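You operate a simulated robot arm through the tools that you are given. There is no shell and no other tool.

You are at the controls of a simulated robot arm. One attempt, no reset.

## Task
Put things in order on the top of the grey bench. At the end: the purple label ring stands on top of the grey wet sponge dish; the red test weight stands on top of the blue bottle plate; the grey sensor stands where the red test weight stood; the silver steel roller stands where the purple label ring stood; whatever was shut is shut again. Leave all else as you found it, and nothing knocked over.

Only the result counts: the job must be done as asked and must still hold three seconds after the hand-in. Knocking over, shifting, dropping, spilling or breaking anything else fails it.

## Robot
A 6-joint arm with a two-finger parallel gripper, fixed in place. Base frame: the origin is on the floor under the middle of its stand, x ahead of it, y to its left, z up; the work surface is at about z = 0.85. Lengths are in m, angles in degrees, forces in N, time in s.
With the tool pointing down near the work surface it reaches from about 0.26 to 0.68 m from the base axis. Its first joint turns from -66.0 to 66.0 degrees. Payload 2.9 kg.
The tool frame sits at the grasp point between the pads (the TCP): z along the fingers, y along the line on which they close. The tips reach 0.03 m beyond it. The gripper opens to 0.11 m. The fingers are 0.02 m wide and 0.01 m thick; the gripper's body (0.048 by 0.112 m) begins 0.055 m behind the TCP.
Orientation is that of the tool frame in the base frame, as a unit quaternion [w, x, y, z]. With the fingers straight down and closing along the base's y, the tool's x points along the base's -x, its y along +y and its z along -z.

## Interface
- The arm moves only by the tool apply_moves. Its argument "plan" is text: rows parted by semicolons, each of 7 numbers parted by spaces: the shift along the base's x, y, z in m, then the turn, a rotation vector about the base's x, y, z in degrees, then the opening, from 0 (shut) to 1 (fully open). In form: x y z ax ay az grip; .... A call has 1 to 20 rows; each row is the pose to reach, as a shift and turn from the pose commanded when the call began. A row lasts 0.2 s, in which the tool goes at most 0.05 m and 8.6 degrees; a call with a longer step from one row to the next is refused whole, and so is a gripper value outside its range. Where a pose cannot be reached the arm comes as near as it can. A force on the tool above 40 N (or 10 N above the force at the start of the call, whichever is more), or a blocked arm, ends the call early, and 0.2 s more pass. Each finger travels about 0.108 m/s and halts on what it meets, pressing with about 23 N; the grip force reading is that of the motor and also rises with nothing between the fingers. The clock runs only during rows and for 0.2 s after the last one: add rows that repeat a pose to give the fingers time. The reply holds the time, the measured pose of the TCP, the force on the tool along the base axes, the opening and the grip force, in the units named above and with some noise, with the torque about the TCP (base axes, N m) and any sound that the robot's microphone picked up.
- Cameras (640 x 400 px; columns grow to the right, rows downward): "scene" is fixed at [0.077, 0.4443, 1.3798]; the picture's right is [-0.66, -0.75, 0.00], its down [-0.47, 0.41, -0.78] and it looks along [0.59, -0.52, -0.62] (base axes); focal length 264 px, centre (320, 200). "wrist" rides on the gripper at [0.072, 0.017, -0.103] in the tool frame; the picture's right is [-0.23, 0.97, 0.00], its down [-0.76, -0.18, -0.62] and it looks along [-0.61, -0.14, 0.78] (tool axes); focal length 222 px, centre (320, 200). There is no depth. A picture from a camera that has moved, and an enlarged one, comes with that camera's place and axes in the base frame and with its lens. The place of the scene camera against the robot may be out by one fixed shift of up to 0.012 m in any direction.
- capture(camera): a new picture of that camera. The clock stands still meanwhile.
- inspect(camera, box): a new picture of the part [left, top, right, bottom] of that camera's present view, enlarged. The clock stands still meanwhile.
- job_done(): hands the job in; it is judged then, once.

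Places have to be worked out from the pictures, the camera data and where the tool is seen. Open the gripper and draw the arm clear of the work before you hand the job in, unless the task says otherwise.

The tools are called after "Emit:" by a JSON object that holds its "fn" and its "kwargs". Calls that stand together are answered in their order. apply_moves: Moves the arm, as the interface text tells. Its arguments: {"type":"object","properties":{"plan":{"type":"string"}},"required":["plan"]} The other tools are called the same way: capture (camera) takes a picture; inspect (camera, box) takes an enlarged picture of a part of a camera's view; job_done () hands the job in.

At the start:

```text
clock: 0.0
tool_pos: [0.4574, 0.136, 1.1302]
ee_rot: [0.0, 0.0, 1.0, 0.0]
ft_force: [0.4, -0.4, 0.0]
moment: [0.01, -0.01, 0.01]
finger_gap: 0.11
finger_force: 0.1
```

scene: 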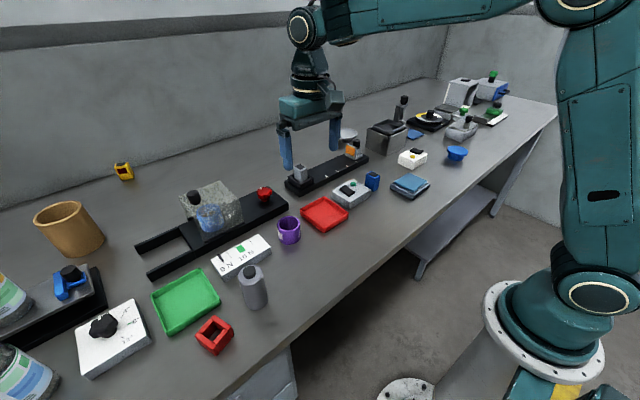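
wrist: 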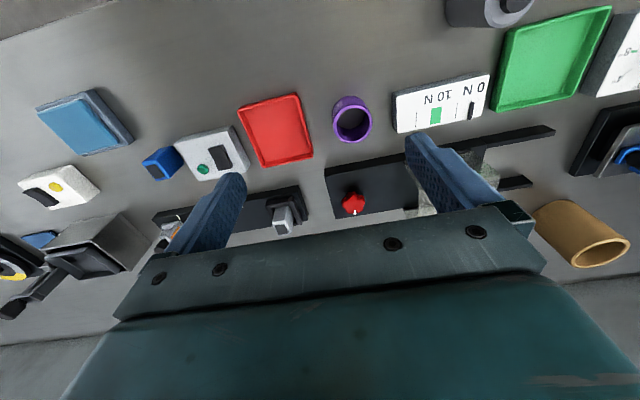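

I'll start by looking closely at the parts of the bench to identify each object.

Emit:
{"fn": "inspect", "kwargs": {"camera": "scene", "box": [0, 140, 320, 400]}}

Emit:
{"fn": "inspect", "kwargs": {"camera": "scene", "box": [260, 60, 560, 260]}}

Emit:
{"fn": "inspect", "kwargs": {"camera": "scene", "box": [120, 140, 300, 290]}}

Emit:
{"fn": "inspect", "kwargs": {"camera": "scene", "box": [380, 60, 540, 170]}}

```text
1.54 times, centred on (160, 270) of scene
camera zoom: at [0.077, 0.4443, 1.3798], right [-0.66, -0.75, 0.0], down [-0.47, 0.41, -0.78], along [0.59, -0.52, -0.62], focal length 406 px, centre (566, 92)
```

zoom: 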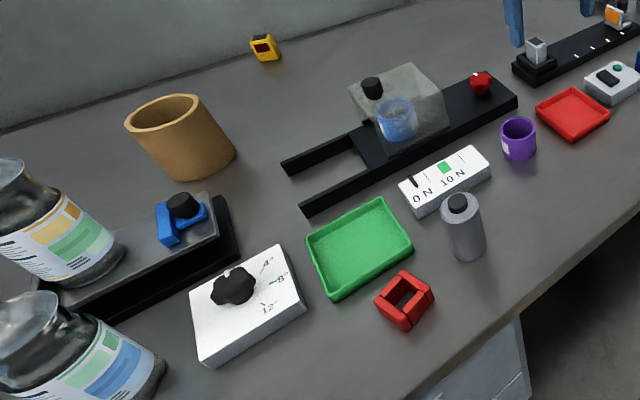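

```text
2.00 times, centred on (410, 160) of scene
camera zoom: at [0.077, 0.4443, 1.3798], right [-0.66, -0.75, 0.0], down [-0.47, 0.41, -0.78], along [0.59, -0.52, -0.62], focal length 528 px, centre (140, 280)
```

zoom: 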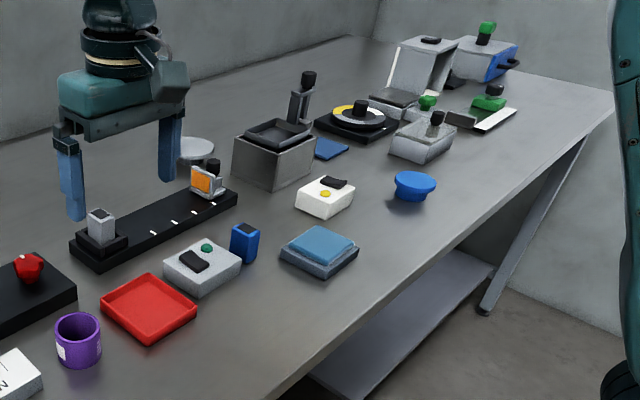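

```text
2.67 times, centred on (210, 215) of scene
camera zoom: at [0.077, 0.4443, 1.3798], right [-0.66, -0.75, 0.0], down [-0.47, 0.41, -0.78], along [0.59, -0.52, -0.62], focal length 704 px, centre (613, 160)
```

zoom: 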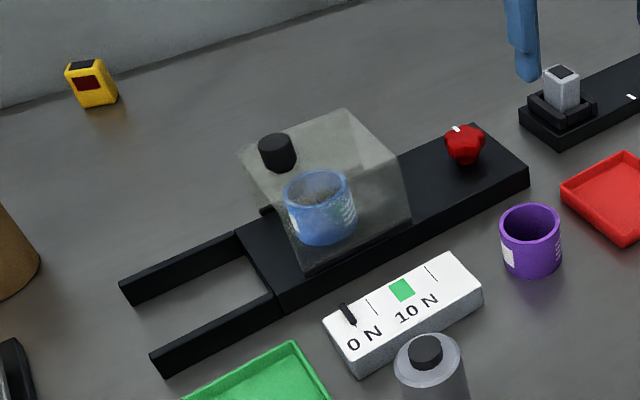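

```text
3.64 times, centred on (460, 115) of scene
camera zoom: at [0.077, 0.4443, 1.3798], right [-0.66, -0.75, 0.0], down [-0.47, 0.41, -0.78], along [0.59, -0.52, -0.62], focal length 960 px, centre (-189, 509)
```

zoom: 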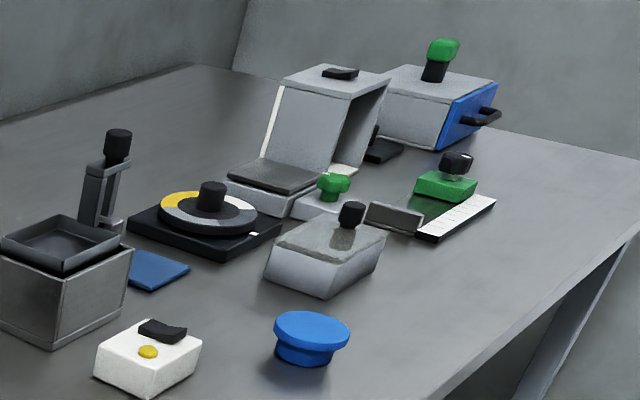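

The scene picture shows the purple ring, red hollow block, grey cylinder, trays, and several mechanisms. I'll enlarge the wrist view before moving.

Emit:
{"fn": "inspect", "kwargs": {"camera": "wrist", "box": [0, 60, 320, 260]}}

Emit:
{"fn": "inspect", "kwargs": {"camera": "wrist", "box": [320, 0, 640, 200]}}

Emit:
{"fn": "inspect", "kwargs": {"camera": "scene", "box": [270, 120, 400, 210]}}

Emit:
{"fn": "inspect", "kwargs": {"camera": "scene", "box": [370, 110, 490, 210]}}

Emit:
{"fn": "inspect", "kwargs": {"camera": "scene", "box": [0, 220, 180, 400]}}

Emit:
{"fn": "inspect", "kwargs": {"camera": "scene", "box": [180, 240, 300, 360]}}

```text
2.00 times, centred on (160, 160) of wrist
camera zoom: at [0.3856, 0.1544, 1.2346], right [0.23, 0.97, 0.0], down [0.76, -0.18, 0.62], along [0.61, -0.14, -0.78], focal length 444 px, centre (640, 280)
```

zoom: 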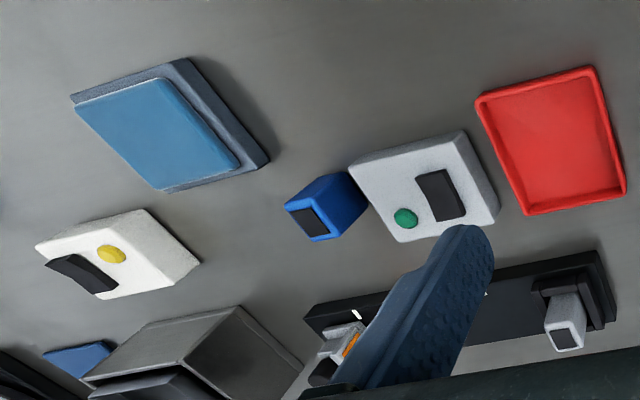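

```text
2.00 times, centred on (480, 100) of wrist
camera zoom: at [0.3856, 0.1544, 1.2346], right [0.23, 0.97, 0.0], down [0.76, -0.18, 0.62], along [0.61, -0.14, -0.78], focal length 444 px, centre (0, 400)
```

zoom: 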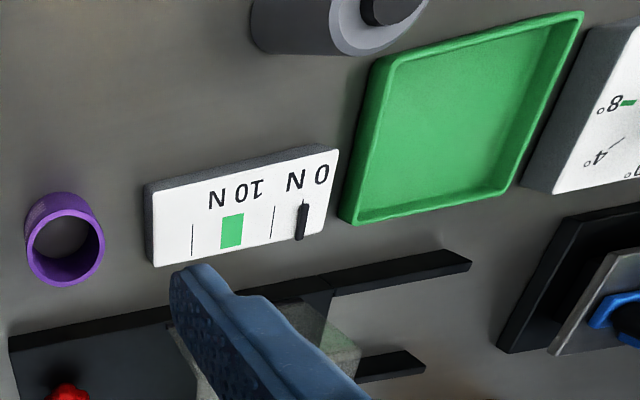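

```text
4.44 times, centred on (335, 165) of scene
camera zoom: at [0.077, 0.4443, 1.3798], right [-0.66, -0.75, 0.0], down [-0.47, 0.41, -0.78], along [0.59, -0.52, -0.62], focal length 1174 px, centre (253, 356)
```

zoom: 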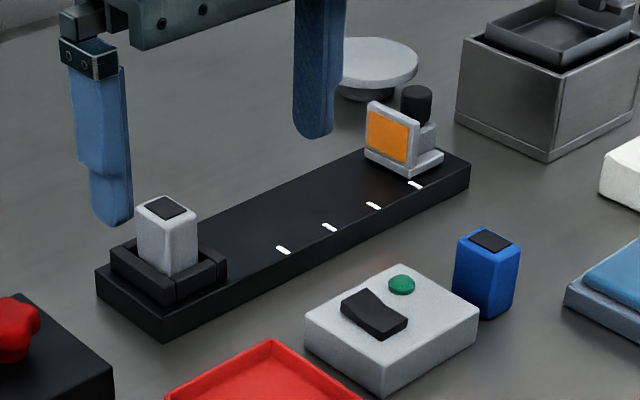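

```text
4.00 times, centred on (430, 160) of scene
camera zoom: at [0.077, 0.4443, 1.3798], right [-0.66, -0.75, 0.0], down [-0.47, 0.41, -0.78], along [0.59, -0.52, -0.62], focal length 1057 px, centre (-120, 360)
```

zoom: 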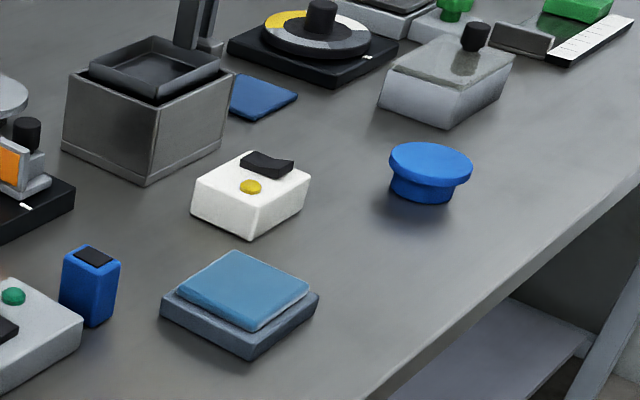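

```text
2.22 times, centred on (90, 310) of scene
camera zoom: at [0.077, 0.4443, 1.3798], right [-0.66, -0.75, 0.0], down [-0.47, 0.41, -0.78], along [0.59, -0.52, -0.62], focal length 587 px, centre (831, -44)
```

zoom: 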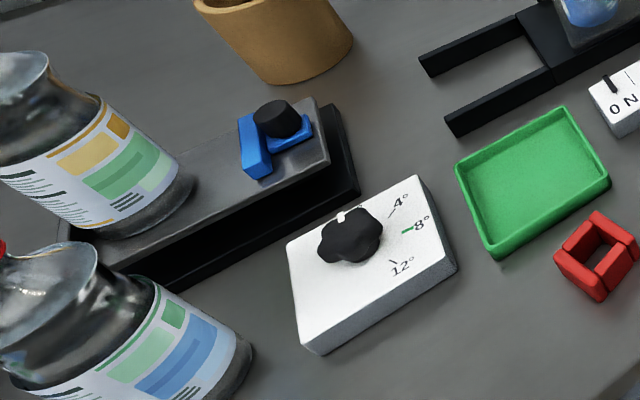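

```text
3.33 times, centred on (240, 300) of scene
camera zoom: at [0.077, 0.4443, 1.3798], right [-0.66, -0.75, 0.0], down [-0.47, 0.41, -0.78], along [0.59, -0.52, -0.62], focal length 880 px, centre (587, -133)
```

zoom: 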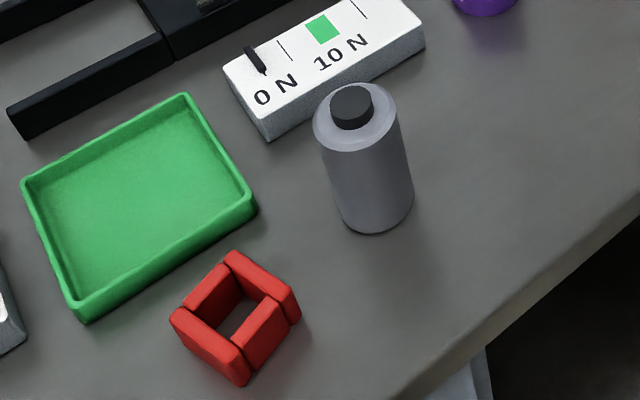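

The grey sensor seems to sit in a black nest on a rail, and I still need to pin down the "red test weight", "blue bottle plate", etc. I'll move the arm at height to the left to look at the left end with the wrist camera.

Emit:
{"fn": "apply_moves", "kwargs": {"plan": "-0.013 0.039 0 0 0 0 1; -0.027 0.079 0 0 0 0 1; -0.04 0.118 0 0 0 0 1; -0.054 0.157 0 0 0 0 1; -0.067 0.196 0 0 0 0 1; -0.08 0.236 0 0 0 0 1; -0.094 0.275 0 0 0 0 1; -0.107 0.314 0 0 0 0 1; -0.107 0.314 0 0 0 0 1"}}

Emit:
{"fn": "capture", "kwargs": {"camera": "wrist"}}

Emit:
{"fn": "capture", "kwargs": {"camera": "scene"}}

```text
clock: 2.0
tool_pos: [0.3498, 0.4519, 1.1304]
ee_rot: [0.0, 0.0, 1.0, 0.0]
ft_force: [-0.1, -0.2, 0.0]
moment: [0.0, 0.0, -0.01]
finger_gap: 0.1099
finger_force: 0.1
```

```text
taken
camera wrist: at [0.2767, 0.4688, 1.2347], right [0.23, 0.97, 0.0], down [0.76, -0.18, 0.62], along [0.61, -0.14, -0.78], focal length 222 px, centre (320, 200)
```

wrist: 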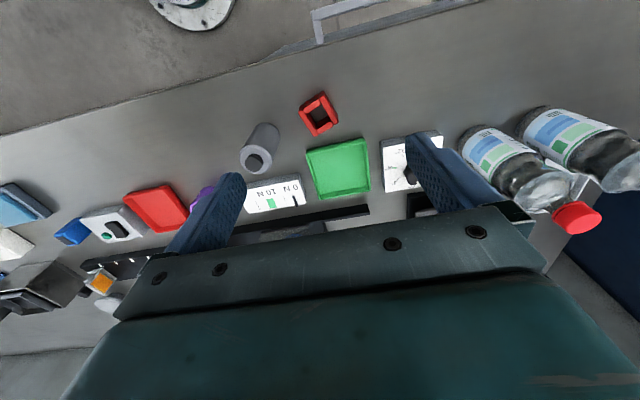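

```text
taken
```

scene: 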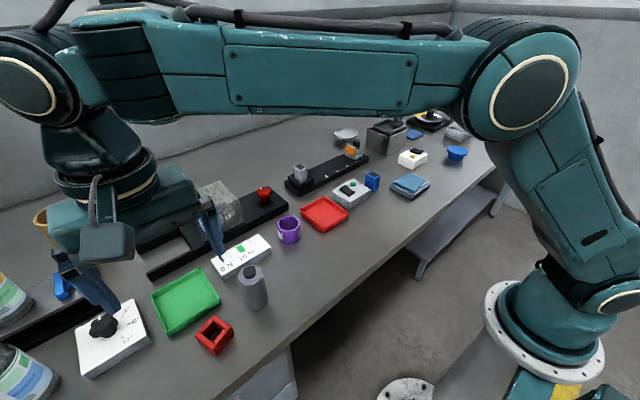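

The left end has only bottles, trays and a dial box; no hidden items in reach. Now I swing the arm at height to the right to look at that side.

Emit:
{"fn": "apply_moves", "kwargs": {"plan": "0.02 -0.045 0 0 0 0 1; 0.04 -0.09 0 0 0 0 1; 0.06 -0.135 0 0 0 0 1; 0.08 -0.18 0 0 0 0 1; 0.1 -0.225 0 0 0 0 1; 0.11 -0.272 0 0 0 0 1; 0.12 -0.32 0 0 0 0 1; 0.12 -0.368 0 0 0 0 1; 0.12 -0.416 0 0 0 0 1; 0.115 -0.464 0 0 0 0 1; 0.11 -0.512 0 0 0 0 1; 0.1 -0.56 0 0 0 0 1; 0.09 -0.608 0 0 0 0 1; 0.075 -0.655 0 0 0 0 1; 0.06 -0.7 0 0 0 0 1; 0.06 -0.7 0 0 0 0 1"}}

Emit:
{"fn": "capture", "kwargs": {"camera": "wrist"}}

Emit:
{"fn": "capture", "kwargs": {"camera": "scene"}}

```text
clock: 5.4
tool_pos: [0.4106, -0.249, 1.1293]
ee_rot: [0.0, 0.0, 1.0, 0.001]
ft_force: [-0.9, 0.9, 0.0]
moment: [-0.02, 0.03, 0.04]
finger_gap: 0.11
finger_force: 0.1
```

```text
taken
camera wrist: at [0.339, -0.2314, 1.2335], right [0.23, 0.97, 0.0], down [0.76, -0.18, 0.62], along [0.61, -0.14, -0.78], focal length 222 px, centre (320, 200)
```

wrist: 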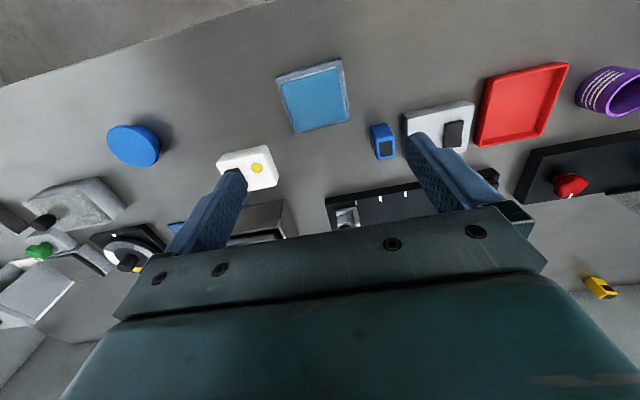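

```text
taken
```

scene: 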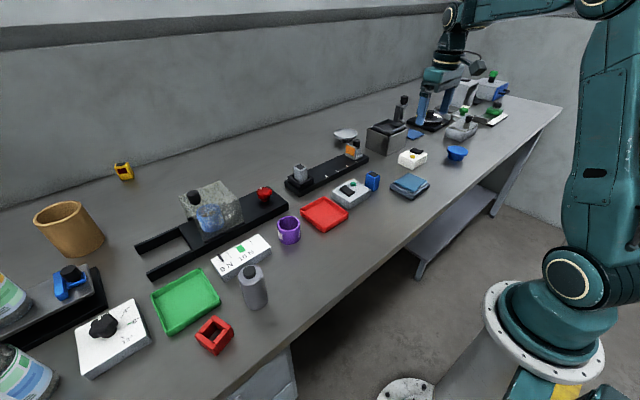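

The sponge dish, blue pedestal plate and small blue block are visible near this pose. I'll move outward to look into the metal box and at the rail's right end.

Emit:
{"fn": "apply_moves", "kwargs": {"plan": "0.03 -0.03 0.02 0 0 0 1; 0.06 -0.06 0.04 0 0 0 1; 0.09 -0.09 0.06 0 0 0 1; 0.12 -0.12 0.06 0 0 0 1; 0.14 -0.15 0.06 0 0 0 1; 0.14 -0.15 0.06 0 0 0 1"}}

Emit:
{"fn": "capture", "kwargs": {"camera": "wrist"}}

Emit:
{"fn": "inspect", "kwargs": {"camera": "wrist", "box": [0, 0, 320, 200]}}

Emit:
{"fn": "inspect", "kwargs": {"camera": "wrist", "box": [240, 0, 560, 200]}}

```text
clock: 6.8
tool_pos: [0.4979, -0.343, 1.1744]
ee_rot: [0.0, -0.001, 1.0, -0.001]
ft_force: [0.1, -0.1, 0.2]
moment: [-0.01, -0.01, -0.03]
finger_gap: 0.1101
finger_force: 0.2
out of reach, approached as far as the arm can: row 3, 4, 5, 6
```

```text
taken
camera wrist: at [0.4248, -0.3271, 1.2786], right [0.23, 0.97, 0.0], down [0.76, -0.18, 0.62], along [0.61, -0.14, -0.78], focal length 222 px, centre (320, 200)
```

wrist: 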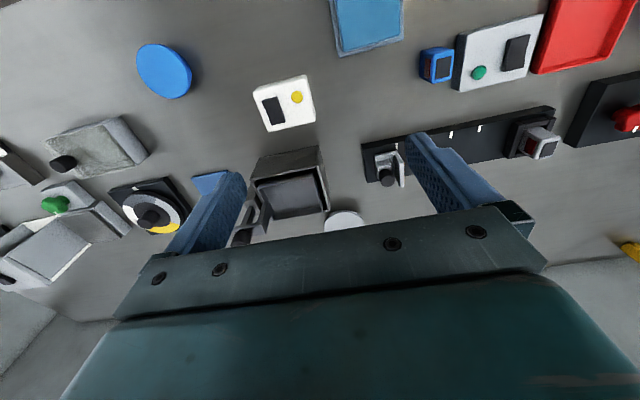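

```text
2.00 times, centred on (160, 100) of wrist
camera zoom: at [0.4248, -0.3271, 1.2786], right [0.23, 0.97, 0.0], down [0.76, -0.18, 0.62], along [0.61, -0.14, -0.78], focal length 444 px, centre (640, 400)
```

zoom: 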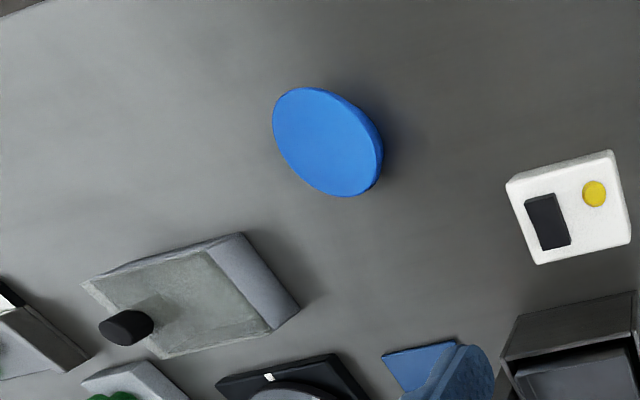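

```text
2.00 times, centred on (400, 100) of wrist
camera zoom: at [0.4248, -0.3271, 1.2786], right [0.23, 0.97, 0.0], down [0.76, -0.18, 0.62], along [0.61, -0.14, -0.78], focal length 444 px, centre (160, 400)
```

zoom: 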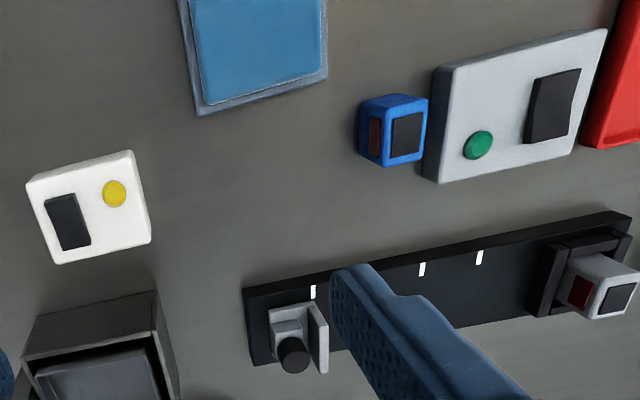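

From here the rail, blue sensor and white switch are clear; the blue pedestal plate is near (0.43, -0.57). Now I move back toward the middle to look at the grey sensor in its nest and note how the commanded pose carries over after the reach limit.

Emit:
{"fn": "apply_moves", "kwargs": {"plan": "0 0.045 -0.01 0 0 0 1; 0.005 0.09 -0.02 0 0 0 1; 0.01 0.135 -0.03 0 0 0 1; 0.015 0.18 -0.04 0 0 0 1; 0.02 0.225 -0.05 0 0 0 1; 0.025 0.265 -0.06 0 0 0 1; 0.03 0.3 -0.07 0 0 0 1; 0.03 0.3 -0.07 0 0 0 1"}}

Emit:
{"fn": "capture", "kwargs": {"camera": "wrist"}}

Emit:
{"fn": "inspect", "kwargs": {"camera": "wrist", "box": [220, 100, 460, 250]}}

```text
clock: 8.6
tool_pos: [0.5264, -0.0474, 1.1053]
ee_rot: [0.0, 0.0, 1.0, 0.0]
ft_force: [-0.3, 0.7, -0.2]
moment: [0.04, 0.03, 0.04]
finger_gap: 0.1097
finger_force: 0.2
```

```text
taken
camera wrist: at [0.4543, -0.0299, 1.2097], right [0.23, 0.97, 0.0], down [0.76, -0.18, 0.62], along [0.61, -0.14, -0.78], focal length 222 px, centre (320, 200)
```

wrist: 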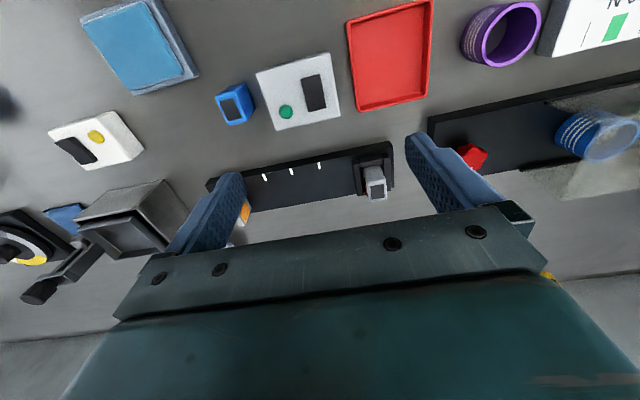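

```text
2.67 times, centred on (340, 175) of wrist
camera zoom: at [0.4543, -0.0299, 1.2097], right [0.23, 0.97, 0.0], down [0.76, -0.18, 0.62], along [0.61, -0.14, -0.78], focal length 592 px, centre (267, 267)
```

zoom: 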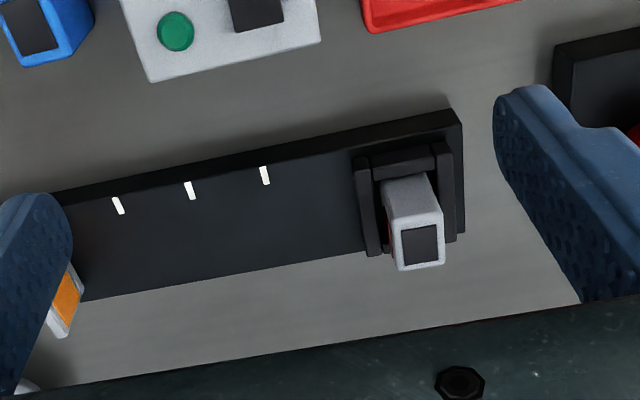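

Triangulating the grey sensor's top gives about (0.667, 0.009, 0.94); it stands in a three/four-walled nest. Now I go over to the red hollow block and grey cylinder for a closer look.

Emit:
{"fn": "apply_moves", "kwargs": {"plan": "-0.013 0.04 0 0 0 0 1; -0.026 0.08 0 0 0 0 1; -0.04 0.12 0 0 0 0 1; -0.052 0.16 0 0 0 0 1; -0.065 0.2 0 0 0 0 1; -0.08 0.24 -0.01 0 0 0 1; -0.09 0.28 -0.02 0 0 0 1; -0.104 0.32 -0.03 0 0 0 1; -0.117 0.36 -0.04 0 0 0 1; -0.128 0.393 -0.05 0 0 0 1; -0.128 0.393 -0.05 0 0 0 1"}}

Emit:
{"fn": "capture", "kwargs": {"camera": "wrist"}}

Emit:
{"fn": "inspect", "kwargs": {"camera": "wrist", "box": [220, 0, 460, 150]}}

```text
clock: 11.0
tool_pos: [0.3998, 0.3452, 1.0546]
ee_rot: [0.0, -0.001, 1.0, 0.001]
ft_force: [-0.1, -0.2, 0.3]
moment: [0.03, 0.01, -0.01]
finger_gap: 0.1099
finger_force: 0.1
```

```text
taken
camera wrist: at [0.3277, 0.3626, 1.1587], right [0.23, 0.97, 0.0], down [0.76, -0.18, 0.62], along [0.61, -0.14, -0.78], focal length 222 px, centre (320, 200)
```

wrist: 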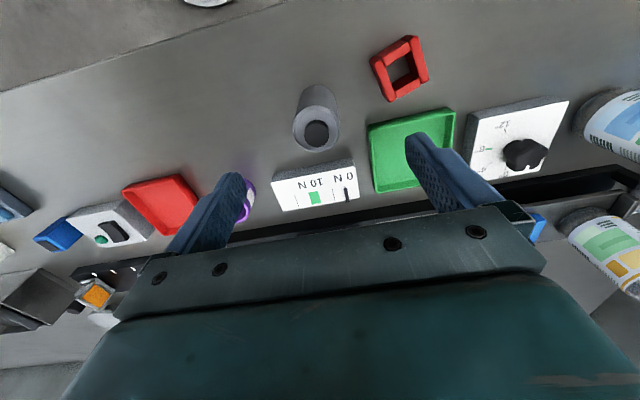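

```text
2.67 times, centred on (340, 75) of wrist
camera zoom: at [0.3277, 0.3626, 1.1587], right [0.23, 0.97, 0.0], down [0.76, -0.18, 0.62], along [0.61, -0.14, -0.78], focal length 592 px, centre (267, 533)
```

zoom: 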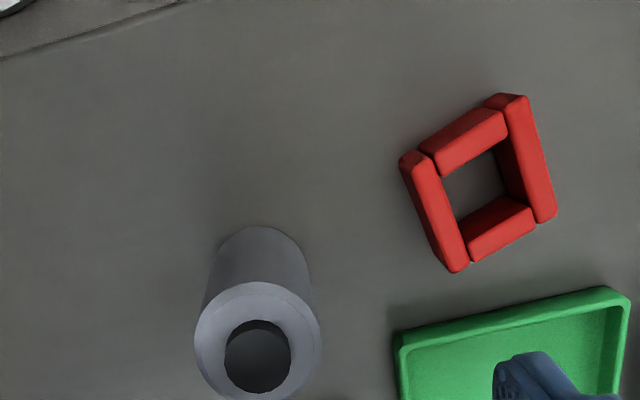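

The red frame is an open four-walled square and the grey cylinder has a dark raised stub on top. I'll now look closely at the red knob and hood on the black slab.

Emit:
{"fn": "apply_moves", "kwargs": {"plan": "0.03 -0.035 0.01 0 0 0 1; 0.06 -0.07 0.02 0 0 0 1; 0.09 -0.105 0.03 0 0 0 1; 0.12 -0.14 0.04 0 0 0 1; 0.14 -0.16 0.05 0 0 0 1; 0.16 -0.18 0.05 0 0 0 1; 0.16 -0.18 0.05 0 0 0 1"}}

Emit:
{"fn": "capture", "kwargs": {"camera": "wrist"}}

Emit:
{"fn": "inspect", "kwargs": {"camera": "wrist", "box": [240, 80, 480, 230]}}

Emit:
{"fn": "inspect", "kwargs": {"camera": "scene", "box": [230, 165, 310, 215]}}

```text
clock: 12.6
tool_pos: [0.5591, 0.1638, 1.1079]
ee_rot: [0.0, 0.0, 1.0, 0.0]
ft_force: [0.1, -0.3, -1.2]
moment: [0.01, -0.03, 0.01]
finger_gap: 0.1101
finger_force: 0.1
```

```text
taken
camera wrist: at [0.487, 0.1829, 1.2117], right [0.23, 0.97, 0.0], down [0.76, -0.18, 0.62], along [0.61, -0.14, -0.78], focal length 222 px, centre (320, 200)
```

wrist: 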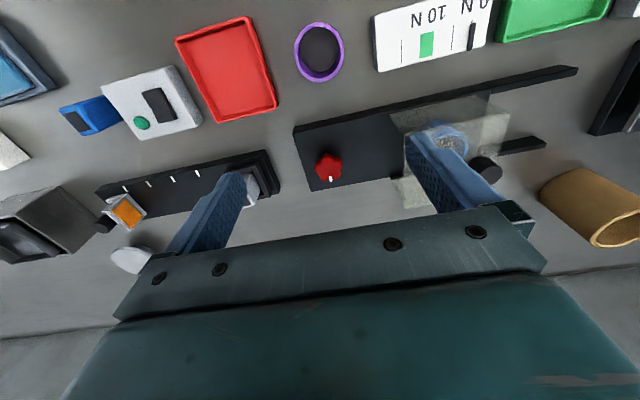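

```text
2.67 times, centred on (360, 155) of wrist
camera zoom: at [0.487, 0.1829, 1.2117], right [0.23, 0.97, 0.0], down [0.76, -0.18, 0.62], along [0.61, -0.14, -0.78], focal length 592 px, centre (213, 320)
```

zoom: 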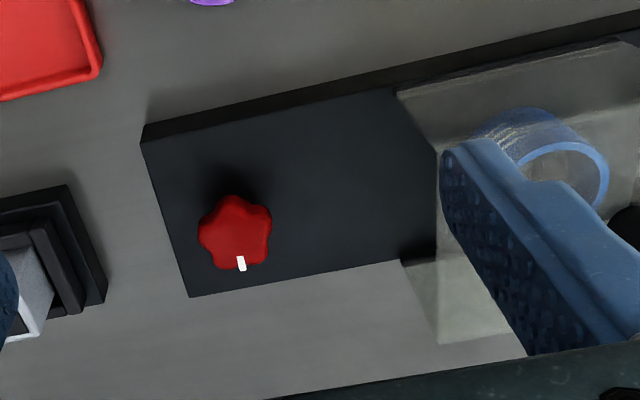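

```text
8.00 times, centred on (270, 190) of scene
camera zoom: at [0.077, 0.4443, 1.3798], right [-0.66, -0.75, 0.0], down [-0.47, 0.41, -0.78], along [0.59, -0.52, -0.62], focal length 2113 px, centre (720, 280)
```

zoom: 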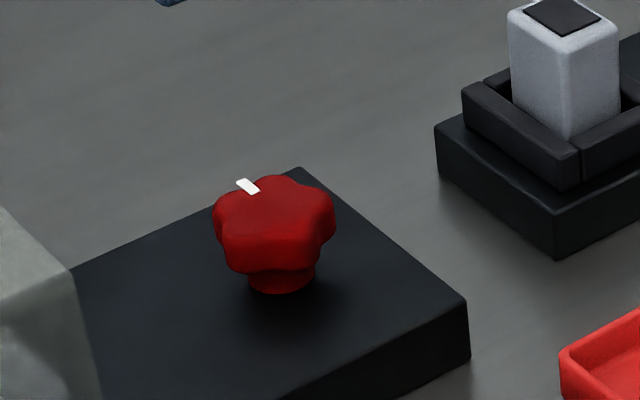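

The red item on the slab is a fixed star knob with a tick, so the free-standing red square block must be the test weight; the hood only covers a blue ring. Now I hover above the purple ring for exact measurement.

Emit:
{"fn": "apply_moves", "kwargs": {"plan": "-0.02 0.003 -0.03 0 0 0 1; -0.035 0.006 -0.06 0 0 0 1; -0.047 0.01 -0.09 0 0 0 1; -0.047 0.01 -0.09 0 0 0 1"}}

Emit:
{"fn": "capture", "kwargs": {"camera": "wrist"}}

Emit:
{"fn": "inspect", "kwargs": {"camera": "wrist", "box": [200, 50, 440, 200]}}

```text
clock: 13.6
tool_pos: [0.5137, 0.179, 1.0164]
ee_rot: [0.0, 0.0, 1.0, 0.0]
ft_force: [0.8, 0.4, 0.1]
moment: [-0.02, -0.03, 0.02]
finger_gap: 0.1099
finger_force: 0.1
```

```text
taken
camera wrist: at [0.4416, 0.1957, 1.1207], right [0.23, 0.97, 0.0], down [0.76, -0.18, 0.62], along [0.61, -0.14, -0.78], focal length 222 px, centre (320, 200)
```

wrist: 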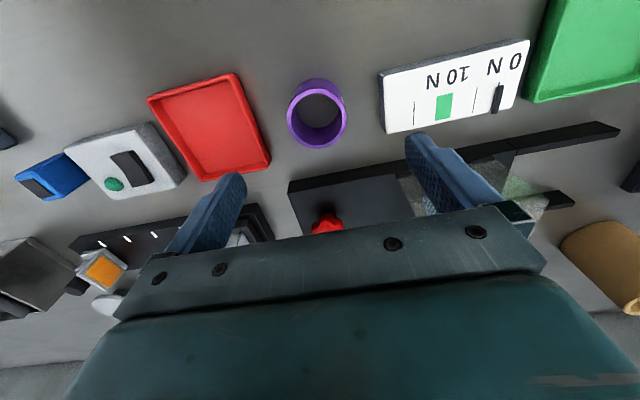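

```text
2.67 times, centred on (320, 125) of wrist
camera zoom: at [0.4416, 0.1957, 1.1207], right [0.23, 0.97, 0.0], down [0.76, -0.18, 0.62], along [0.61, -0.14, -0.78], focal length 592 px, centre (320, 400)
```

zoom: 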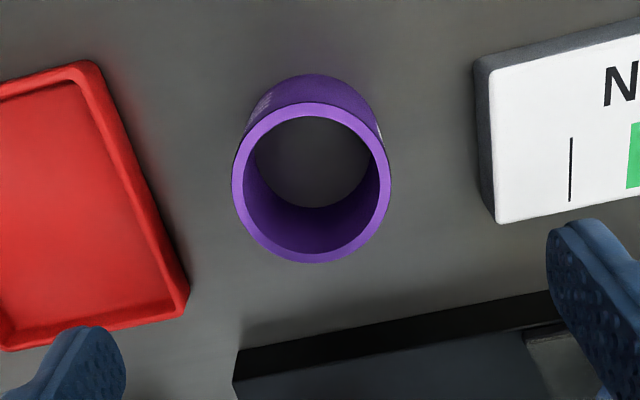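

The ring's centre is about 2 mm from directly under the tool, outer diameter ≈0.057, top ≈0.905, with the gauge and red tray about 4 cm either side. I narrow the fingers to ~0.085 m and descend around it to z≈0.89.

Emit:
{"fn": "apply_moves", "kwargs": {"plan": "-0.002 -0.002 0 0 0 0 0.77; -0.002 -0.002 -0.04 0 0 0 0.77; -0.002 -0.002 -0.08 0 0 0 0.77; -0.002 -0.002 -0.11 0 0 0 0.77; -0.002 -0.002 -0.125 0 0 0 0.77; -0.002 -0.002 -0.125 0 0 0 0.77"}}

Emit:
{"fn": "capture", "kwargs": {"camera": "wrist"}}

Emit:
{"fn": "inspect", "kwargs": {"camera": "scene", "box": [220, 160, 380, 260]}}

```text
clock: 15.0
tool_pos: [0.5098, 0.1773, 0.8907]
ee_rot: [-0.001, 0.0, 1.0, -0.001]
ft_force: [-0.1, -1.2, -0.8]
moment: [-0.03, 0.0, 0.01]
finger_gap: 0.0846
finger_force: 0.0
```

```text
taken
camera wrist: at [0.4372, 0.1937, 0.9953], right [0.23, 0.97, 0.0], down [0.76, -0.18, 0.62], along [0.61, -0.14, -0.78], focal length 222 px, centre (320, 200)
```

wrist: 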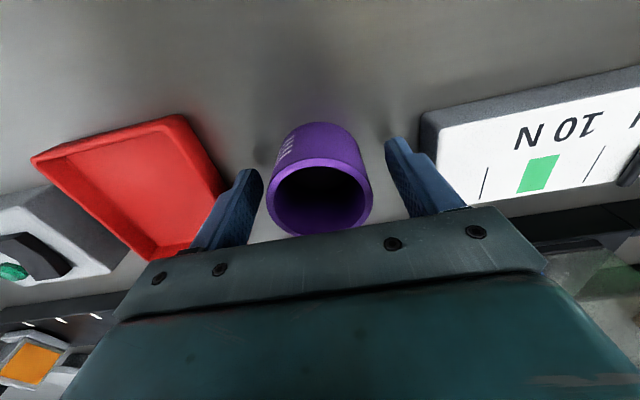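

```text
4.00 times, centred on (300, 210) of scene
camera zoom: at [0.077, 0.4443, 1.3798], right [-0.66, -0.75, 0.0], down [-0.47, 0.41, -0.78], along [0.59, -0.52, -0.62], focal length 1057 px, centre (400, 160)
```

zoom: 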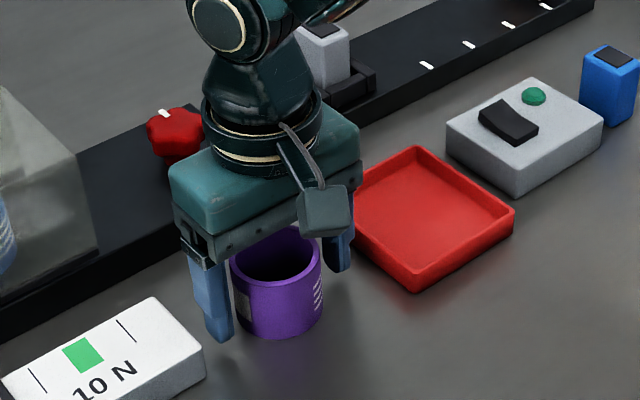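

The ring sits between the fingers, centred. I close on it and lift it straight up.

Emit:
{"fn": "apply_moves", "kwargs": {"plan": "0 0 0 0 0 0 0.4; 0 0 0 0 0 0 0.3; 0 0 0 0 0 0 0.3; 0 0 0 0 0 0 0.3"}}

Emit:
{"fn": "capture", "kwargs": {"camera": "wrist"}}

```text
clock: 16.0
tool_pos: [0.5098, 0.1763, 0.8914]
ee_rot: [0.0, 0.001, 1.0, 0.0]
ft_force: [0.6, 0.3, -1.2]
moment: [0.02, -0.01, -0.01]
finger_gap: 0.0592
finger_force: 23.1
```

```text
taken
camera wrist: at [0.4373, 0.1937, 0.9955], right [0.23, 0.97, 0.0], down [0.76, -0.18, 0.62], along [0.61, -0.14, -0.78], focal length 222 px, centre (320, 200)
```

wrist: 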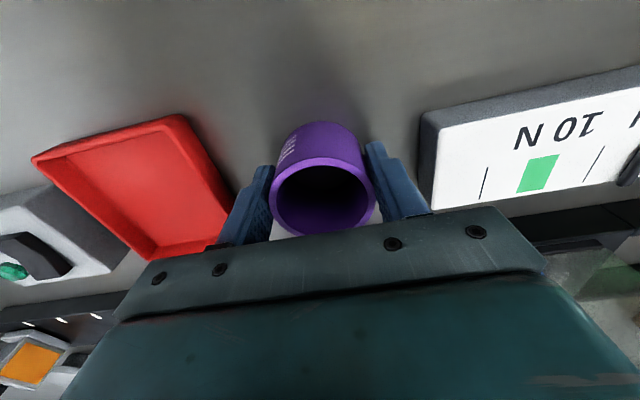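

The ring is gripped (gap 0.059, 23 N), at roughly (0.510, 0.176). I lift it and carry it at height to the sponge dish near (0.41, -0.24).

Emit:
{"fn": "apply_moves", "kwargs": {"plan": "0 0 0.045 0 0 0 0.3; 0 0 0.09 0 0 0 0.3; 0 0 0.135 0 0 0 0.3; -0.01 -0.042 0.14 0 0 0 0.3; -0.02 -0.084 0.14 0 0 0 0.3; -0.03 -0.126 0.14 0 0 0 0.3; -0.04 -0.168 0.14 0 0 0 0.3; -0.05 -0.21 0.14 0 0 0 0.3; -0.06 -0.252 0.14 0 0 0 0.3; -0.07 -0.294 0.14 0 0 0 0.3; -0.08 -0.336 0.14 0 0 0 0.3; -0.09 -0.378 0.14 0 0 0 0.3; -0.1 -0.415 0.14 0 0 0 0.3; -0.1 -0.415 0.14 0 0 0 0.3"}}

Emit:
{"fn": "capture", "kwargs": {"camera": "wrist"}}

Emit:
{"fn": "inspect", "kwargs": {"camera": "scene", "box": [340, 100, 500, 220]}}

```text
clock: 19.0
tool_pos: [0.4108, -0.2404, 1.0308]
ee_rot: [0.0, 0.001, 1.0, 0.0]
ft_force: [0.1, 0.0, 0.0]
moment: [0.02, 0.01, -0.01]
finger_gap: 0.0591
finger_force: 22.6
```

```text
taken
camera wrist: at [0.3379, -0.2224, 1.1358], right [0.23, 0.97, 0.0], down [0.76, -0.18, 0.62], along [0.61, -0.14, -0.78], focal length 222 px, centre (320, 200)
```

wrist: 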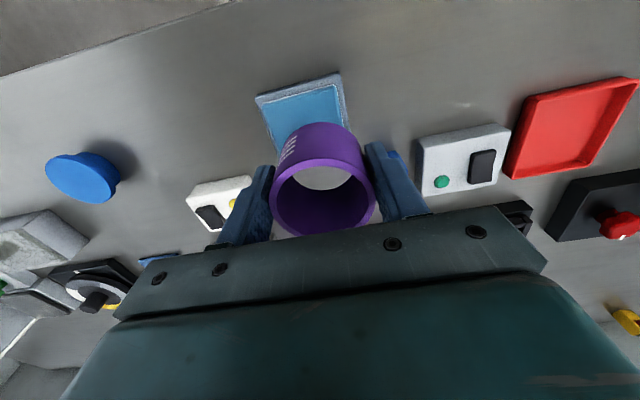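

```text
3.33 times, centred on (420, 160) of scene
camera zoom: at [0.077, 0.4443, 1.3799], right [-0.66, -0.75, 0.0], down [-0.47, 0.41, -0.78], along [0.59, -0.52, -0.62], focal length 880 px, centre (-13, 333)
```

zoom: 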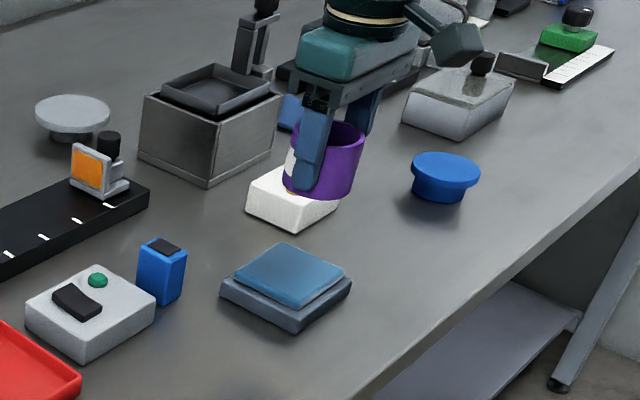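

The ring hides the far side of the dish, so I shift 7 cm outward to see the whole dish and measure its centre.

Emit:
{"fn": "apply_moves", "kwargs": {"plan": "0.035 -0.01 0 0 0 0 0.3; 0.07 -0.02 0 0 0 0 0.3; 0.07 -0.02 0 0 0 0 0.3"}}

Emit:
{"fn": "inspect", "kwargs": {"camera": "wrist", "box": [200, 0, 440, 150]}}

Emit:
{"fn": "inspect", "kwargs": {"camera": "wrist", "box": [0, 40, 240, 190]}}

```text
clock: 19.8
tool_pos: [0.4794, -0.2601, 1.0309]
ee_rot: [0.0, 0.0, 1.0, 0.0]
ft_force: [1.0, -0.9, -0.4]
moment: [0.0, -0.01, 0.0]
finger_gap: 0.0594
finger_force: 23.5
```

```text
2.67 times, centred on (320, 75) of wrist
camera zoom: at [0.4073, -0.243, 1.1357], right [0.23, 0.97, 0.0], down [0.76, -0.18, 0.62], along [0.61, -0.14, -0.78], focal length 592 px, centre (320, 533)
```

zoom: 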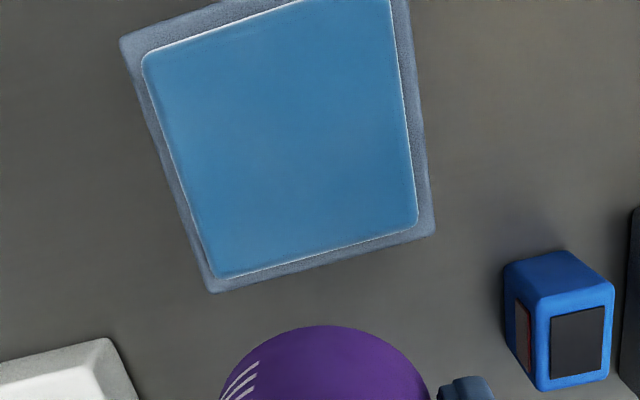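

```text
2.67 times, centred on (120, 115) of wrist
camera zoom: at [0.4073, -0.243, 1.1357], right [0.23, 0.97, 0.0], down [0.76, -0.18, 0.62], along [0.61, -0.14, -0.78], focal length 592 px, centre (853, 427)
```

zoom: 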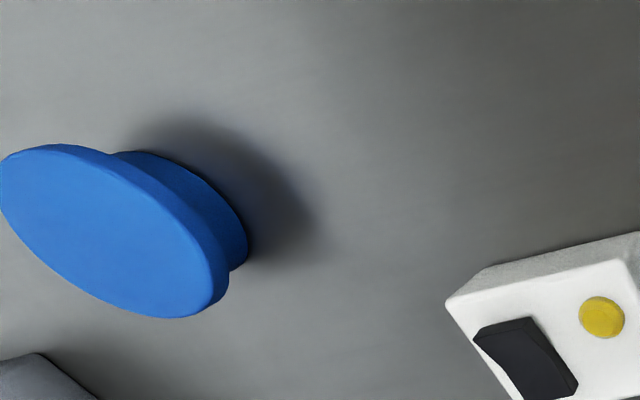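

The sponge's top face measures about 72×82 mm, centred about 5 cm inward of the tool. I move over its centre and lower to leave roughly 2 cm clearance, then check.

Emit:
{"fn": "apply_moves", "kwargs": {"plan": "-0.026 0.001 0 0 0 0 0.3; -0.051 0.002 0 0 0 0 0.3; -0.051 0.002 -0.04 0 0 0 0.3; -0.051 0.002 -0.08 0 0 0 0.3; -0.051 0.002 -0.08 0 0 0 0.3"}}

Emit:
{"fn": "inspect", "kwargs": {"camera": "scene", "box": [360, 130, 460, 210]}}

Emit:
{"fn": "capture", "kwargs": {"camera": "wrist"}}

```text
clock: 21.0
tool_pos: [0.4296, -0.2571, 0.9506]
ee_rot: [0.0, 0.0, 1.0, 0.0]
ft_force: [0.0, -1.2, 0.2]
moment: [-0.02, 0.0, 0.04]
finger_gap: 0.059
finger_force: 23.0
```

```text
5.00 times, centred on (410, 170) of scene
camera zoom: at [0.077, 0.4443, 1.3798], right [-0.66, -0.75, 0.0], down [-0.47, 0.41, -0.78], along [0.59, -0.52, -0.62], focal length 1321 px, centre (-130, 350)
```

zoom: 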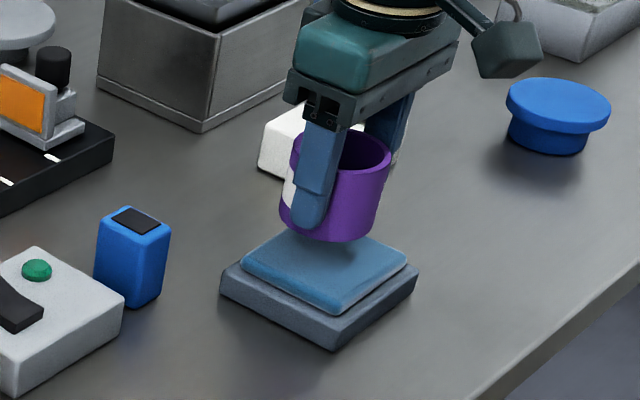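

```text
taken
camera wrist: at [0.3565, -0.2409, 1.0547], right [0.23, 0.97, 0.0], down [0.76, -0.18, 0.62], along [0.61, -0.14, -0.78], focal length 222 px, centre (320, 200)
```

wrist: 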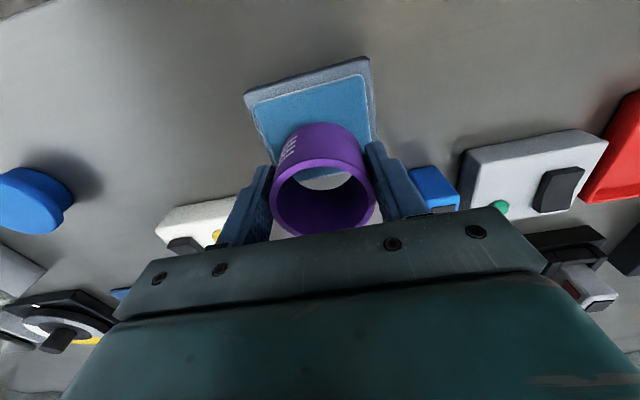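

Ring hangs about 2.5–3.5 cm above the sponge and is centred over it. I lower in small steps watching the force.

Emit:
{"fn": "apply_moves", "kwargs": {"plan": "0 0 -0.01 0 0 0 0.3; 0 0 -0.02 0 0 0 0.3; 0 0 -0.024 0 0 0 0.3; 0 0 -0.024 0 0 0 0.3"}}

Emit:
{"fn": "inspect", "kwargs": {"camera": "scene", "box": [360, 130, 460, 210]}}

```text
clock: 22.0
tool_pos: [0.4286, -0.2594, 0.9278]
ee_rot: [0.0, 0.0, 1.0, -0.001]
ft_force: [-0.1, 0.1, -0.4]
moment: [0.0, 0.0, 0.06]
finger_gap: 0.0592
finger_force: 23.1
```

```text
5.00 times, centred on (410, 170) of scene
camera zoom: at [0.077, 0.4443, 1.3798], right [-0.66, -0.75, 0.0], down [-0.47, 0.41, -0.78], along [0.59, -0.52, -0.62], focal length 1321 px, centre (-130, 350)
```

zoom: 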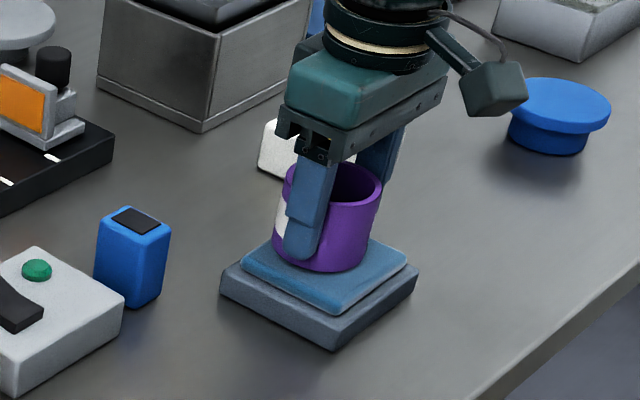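

No contact force yet and a small gap remains; I continue down in 3 mm steps.

Emit:
{"fn": "apply_moves", "kwargs": {"plan": "0 0 -0.003 0 0 0 0.3; 0 0 -0.006 0 0 0 0.3; 0 0 -0.006 0 0 0 0.3"}}

Emit:
{"fn": "apply_moves", "kwargs": {"plan": "0 0 -0.002 0 0 0 0.3; 0 0 -0.004 0 0 0 0.3; 0 0 -0.004 0 0 0 0.3"}}

```text
clock: 22.8
tool_pos: [0.4296, -0.2588, 0.9227]
ee_rot: [0.001, 0.0, 1.0, 0.0]
ft_force: [-2.8, 1.2, 11.0]
moment: [0.21, 0.1, 0.02]
finger_gap: 0.0593
finger_force: 23.3
```

```text
clock: 23.6
tool_pos: [0.4302, -0.2575, 0.9193]
ee_rot: [0.002, 0.0, 1.0, -0.002]
ft_force: [2.2, -0.2, 20.8]
moment: [0.11, -0.1, 0.02]
finger_gap: 0.0593
finger_force: 23.2
```

Contact was made (11 N, then 21 N). I back off 2 mm to relieve the force before opening.

Emit:
{"fn": "apply_moves", "kwargs": {"plan": "0 0 0.002 0 0 0 0.3; 0 0 0.002 0 0 0 0.3"}}

Emit:
{"fn": "inspect", "kwargs": {"camera": "scene", "box": [360, 130, 460, 210]}}

```text
clock: 24.2
tool_pos: [0.4291, -0.2581, 0.9196]
ee_rot: [-0.001, 0.0, 1.0, 0.001]
ft_force: [1.9, -0.8, 6.7]
moment: [-0.14, -0.3, -0.03]
finger_gap: 0.0595
finger_force: 23.0
```

```text
5.00 times, centred on (410, 170) of scene
camera zoom: at [0.0769, 0.4444, 1.3798], right [-0.66, -0.75, 0.0], down [-0.47, 0.41, -0.78], along [0.59, -0.52, -0.62], focal length 1321 px, centre (-130, 350)
```

zoom: 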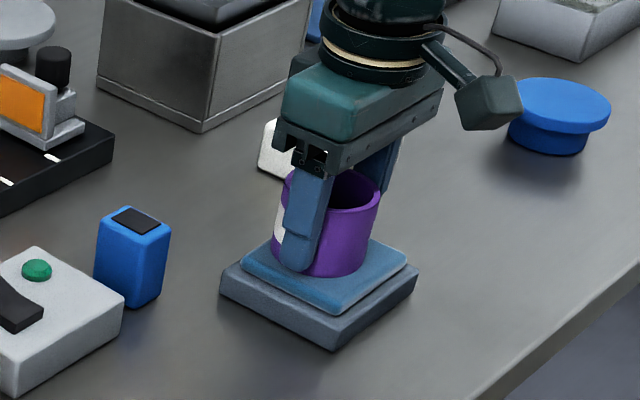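

The ring is resting on the sponge with light contact. I open the fingers gradually and then rise.

Emit:
{"fn": "apply_moves", "kwargs": {"plan": "0 0 0 0 0 0 0.6; 0 0 0 0 0 0 0.75; 0 0 0 0 0 0 0.85; 0 0 0 0 0 0 0.85; 0 0 0.03 0 0 0 0.85; 0 0 0.07 0 0 0 0.85; 0 0 0.11 0 0 0 0.85; 0 0 0.11 0 0 0 0.85"}}

Emit:
{"fn": "capture", "kwargs": {"camera": "wrist"}}

Emit:
{"fn": "inspect", "kwargs": {"camera": "scene", "box": [360, 130, 460, 210]}}

```text
clock: 26.0
tool_pos: [0.4294, -0.2573, 1.0289]
ee_rot: [0.0, 0.001, 1.0, 0.0]
ft_force: [0.0, 0.2, 0.3]
moment: [0.0, -0.01, 0.01]
finger_gap: 0.0935
finger_force: 0.0
```

```text
taken
camera wrist: at [0.3572, -0.2404, 1.1332], right [0.23, 0.97, 0.0], down [0.76, -0.18, 0.62], along [0.61, -0.14, -0.78], focal length 222 px, centre (320, 200)
```

wrist: 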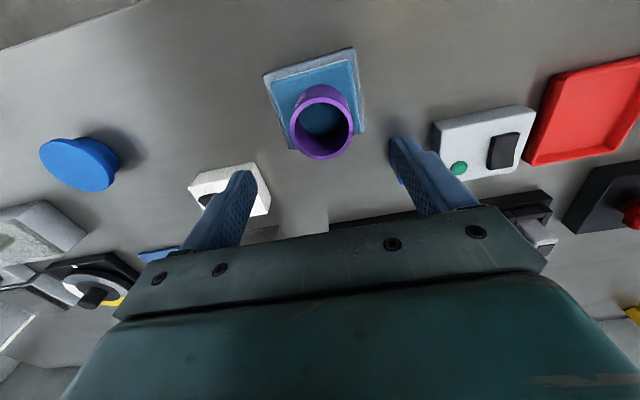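

```text
5.00 times, centred on (410, 170) of scene
camera zoom: at [0.077, 0.4443, 1.3798], right [-0.66, -0.75, 0.0], down [-0.47, 0.41, -0.78], along [0.59, -0.52, -0.62], focal length 1321 px, centre (-130, 350)
```

zoom: 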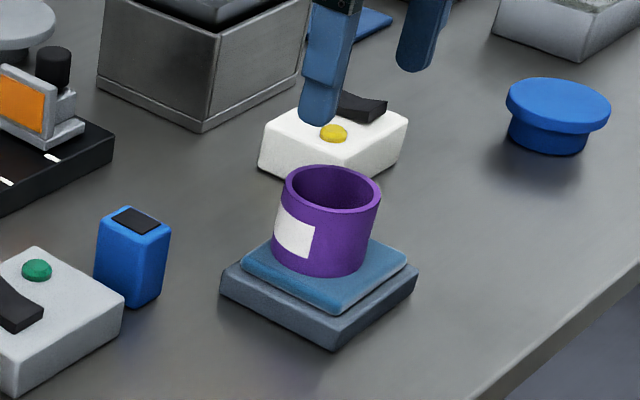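

The ring stands on the sponge dish; I zoom in to judge how well it is centred.

Emit:
{"fn": "inspect", "kwargs": {"camera": "wrist", "box": [240, 30, 400, 170]}}

Emit:
{"fn": "inspect", "kwargs": {"camera": "scene", "box": [390, 155, 440, 205]}}

```text
2.86 times, centred on (320, 100) of wrist
camera zoom: at [0.3572, -0.2404, 1.1332], right [0.23, 0.97, 0.0], down [0.76, -0.18, 0.62], along [0.61, -0.14, -0.78], focal length 635 px, centre (320, 486)
```

zoom: 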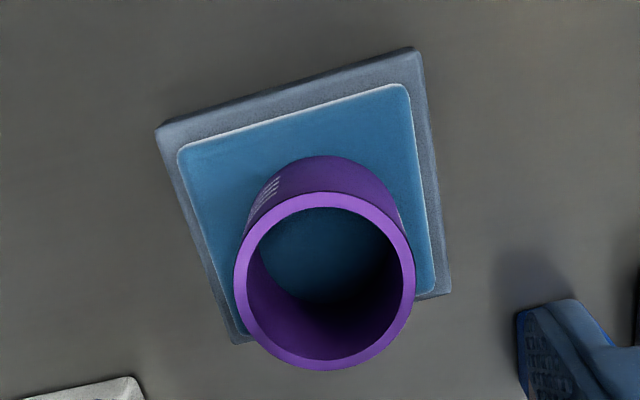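

```text
8.00 times, centred on (415, 180) of scene
camera zoom: at [0.077, 0.4443, 1.3798], right [-0.66, -0.75, 0.0], down [-0.47, 0.41, -0.78], along [0.59, -0.52, -0.62], focal length 2113 px, centre (-440, 360)
```

zoom: 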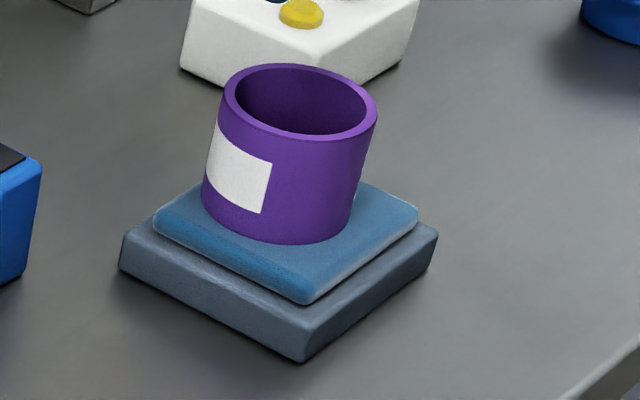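

The ring is centred within ~3 mm and stable. Next I travel at height to hover over the grey/silver roller near (0.42, 0.33).

Emit:
{"fn": "apply_moves", "kwargs": {"plan": "0 0.02 0.04 0 0 0 1; 0.005 0.065 0.04 0 0 0 1; 0.01 0.11 0.04 0 0 0 1; 0.015 0.155 0.04 0 0 0 1; 0.02 0.2 0.04 0 0 0 1; 0.02 0.245 0.04 0 0 0 1; 0.02 0.29 0.04 0 0 0 1; 0.015 0.335 0.04 0 0 0 1; 0.01 0.38 0.04 0 0 0 1; 0.005 0.425 0.04 0 0 0 1; 0 0.47 0.04 0 0 0 1; -0.005 0.515 0.04 0 0 0 1; -0.01 0.555 0.04 0 0 0 1; -0.01 0.59 0.04 0 0 0 1; -0.01 0.59 0.04 0 0 0 1"}}

Emit:
{"fn": "capture", "kwargs": {"camera": "wrist"}}

Emit:
{"fn": "inspect", "kwargs": {"camera": "wrist", "box": [220, 40, 460, 190]}}

```text
clock: 29.2
tool_pos: [0.4191, 0.3309, 1.0692]
ee_rot: [0.0, 0.0, 1.0, 0.0]
ft_force: [0.2, -0.9, 0.7]
moment: [-0.01, -0.01, 0.0]
finger_gap: 0.1099
finger_force: 0.0
```

```text
taken
camera wrist: at [0.3468, 0.3487, 1.1743], right [0.23, 0.97, 0.0], down [0.76, -0.18, 0.62], along [0.61, -0.14, -0.78], focal length 222 px, centre (320, 200)
```

wrist: 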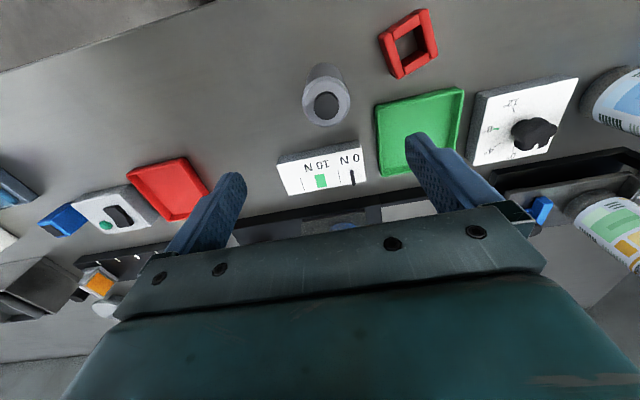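

```text
2.67 times, centred on (340, 115) of wrist
camera zoom: at [0.3468, 0.3487, 1.1743], right [0.23, 0.97, 0.0], down [0.76, -0.18, 0.62], along [0.61, -0.14, -0.78], focal length 592 px, centre (267, 427)
```

zoom: 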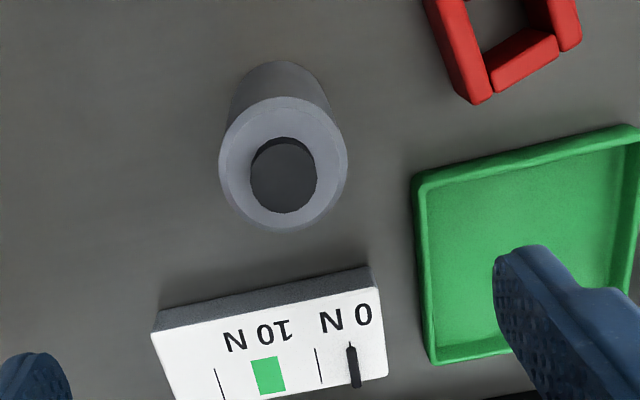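

The cylinder measures about 49 mm in diameter, top near 0.93, centred at about (0.411, 0.341). I narrow the fingers to ~0.08 m, align, and lower around it.

Emit:
{"fn": "apply_moves", "kwargs": {"plan": "-0.0085 0.009 0 0 0 0 0.75; -0.0085 0.009 -0.04 0 0 0 0.75; -0.0085 0.009 -0.08 0 0 0 0.75; -0.0085 0.009 -0.08 0 0 0 0.75"}}

Emit:
{"fn": "capture", "kwargs": {"camera": "wrist"}}

```text
clock: 30.2
tool_pos: [0.4129, 0.3413, 0.9922]
ee_rot: [0.0, -0.001, 1.0, 0.0]
ft_force: [0.2, 0.2, -0.1]
moment: [0.03, -0.01, 0.0]
finger_gap: 0.0824
finger_force: 0.0
```

```text
taken
camera wrist: at [0.339, 0.3582, 1.0953], right [0.23, 0.97, 0.0], down [0.76, -0.18, 0.62], along [0.61, -0.14, -0.78], focal length 222 px, centre (320, 200)
```

wrist: 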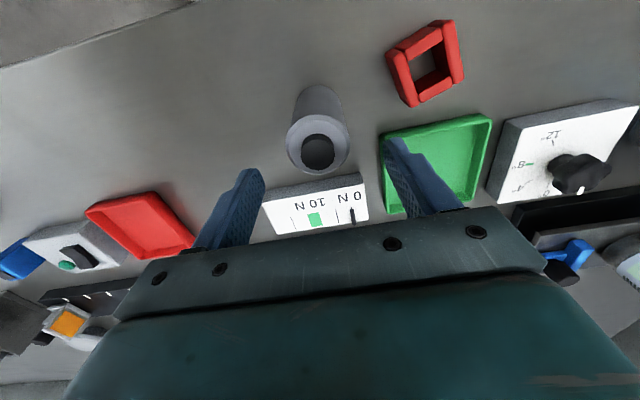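

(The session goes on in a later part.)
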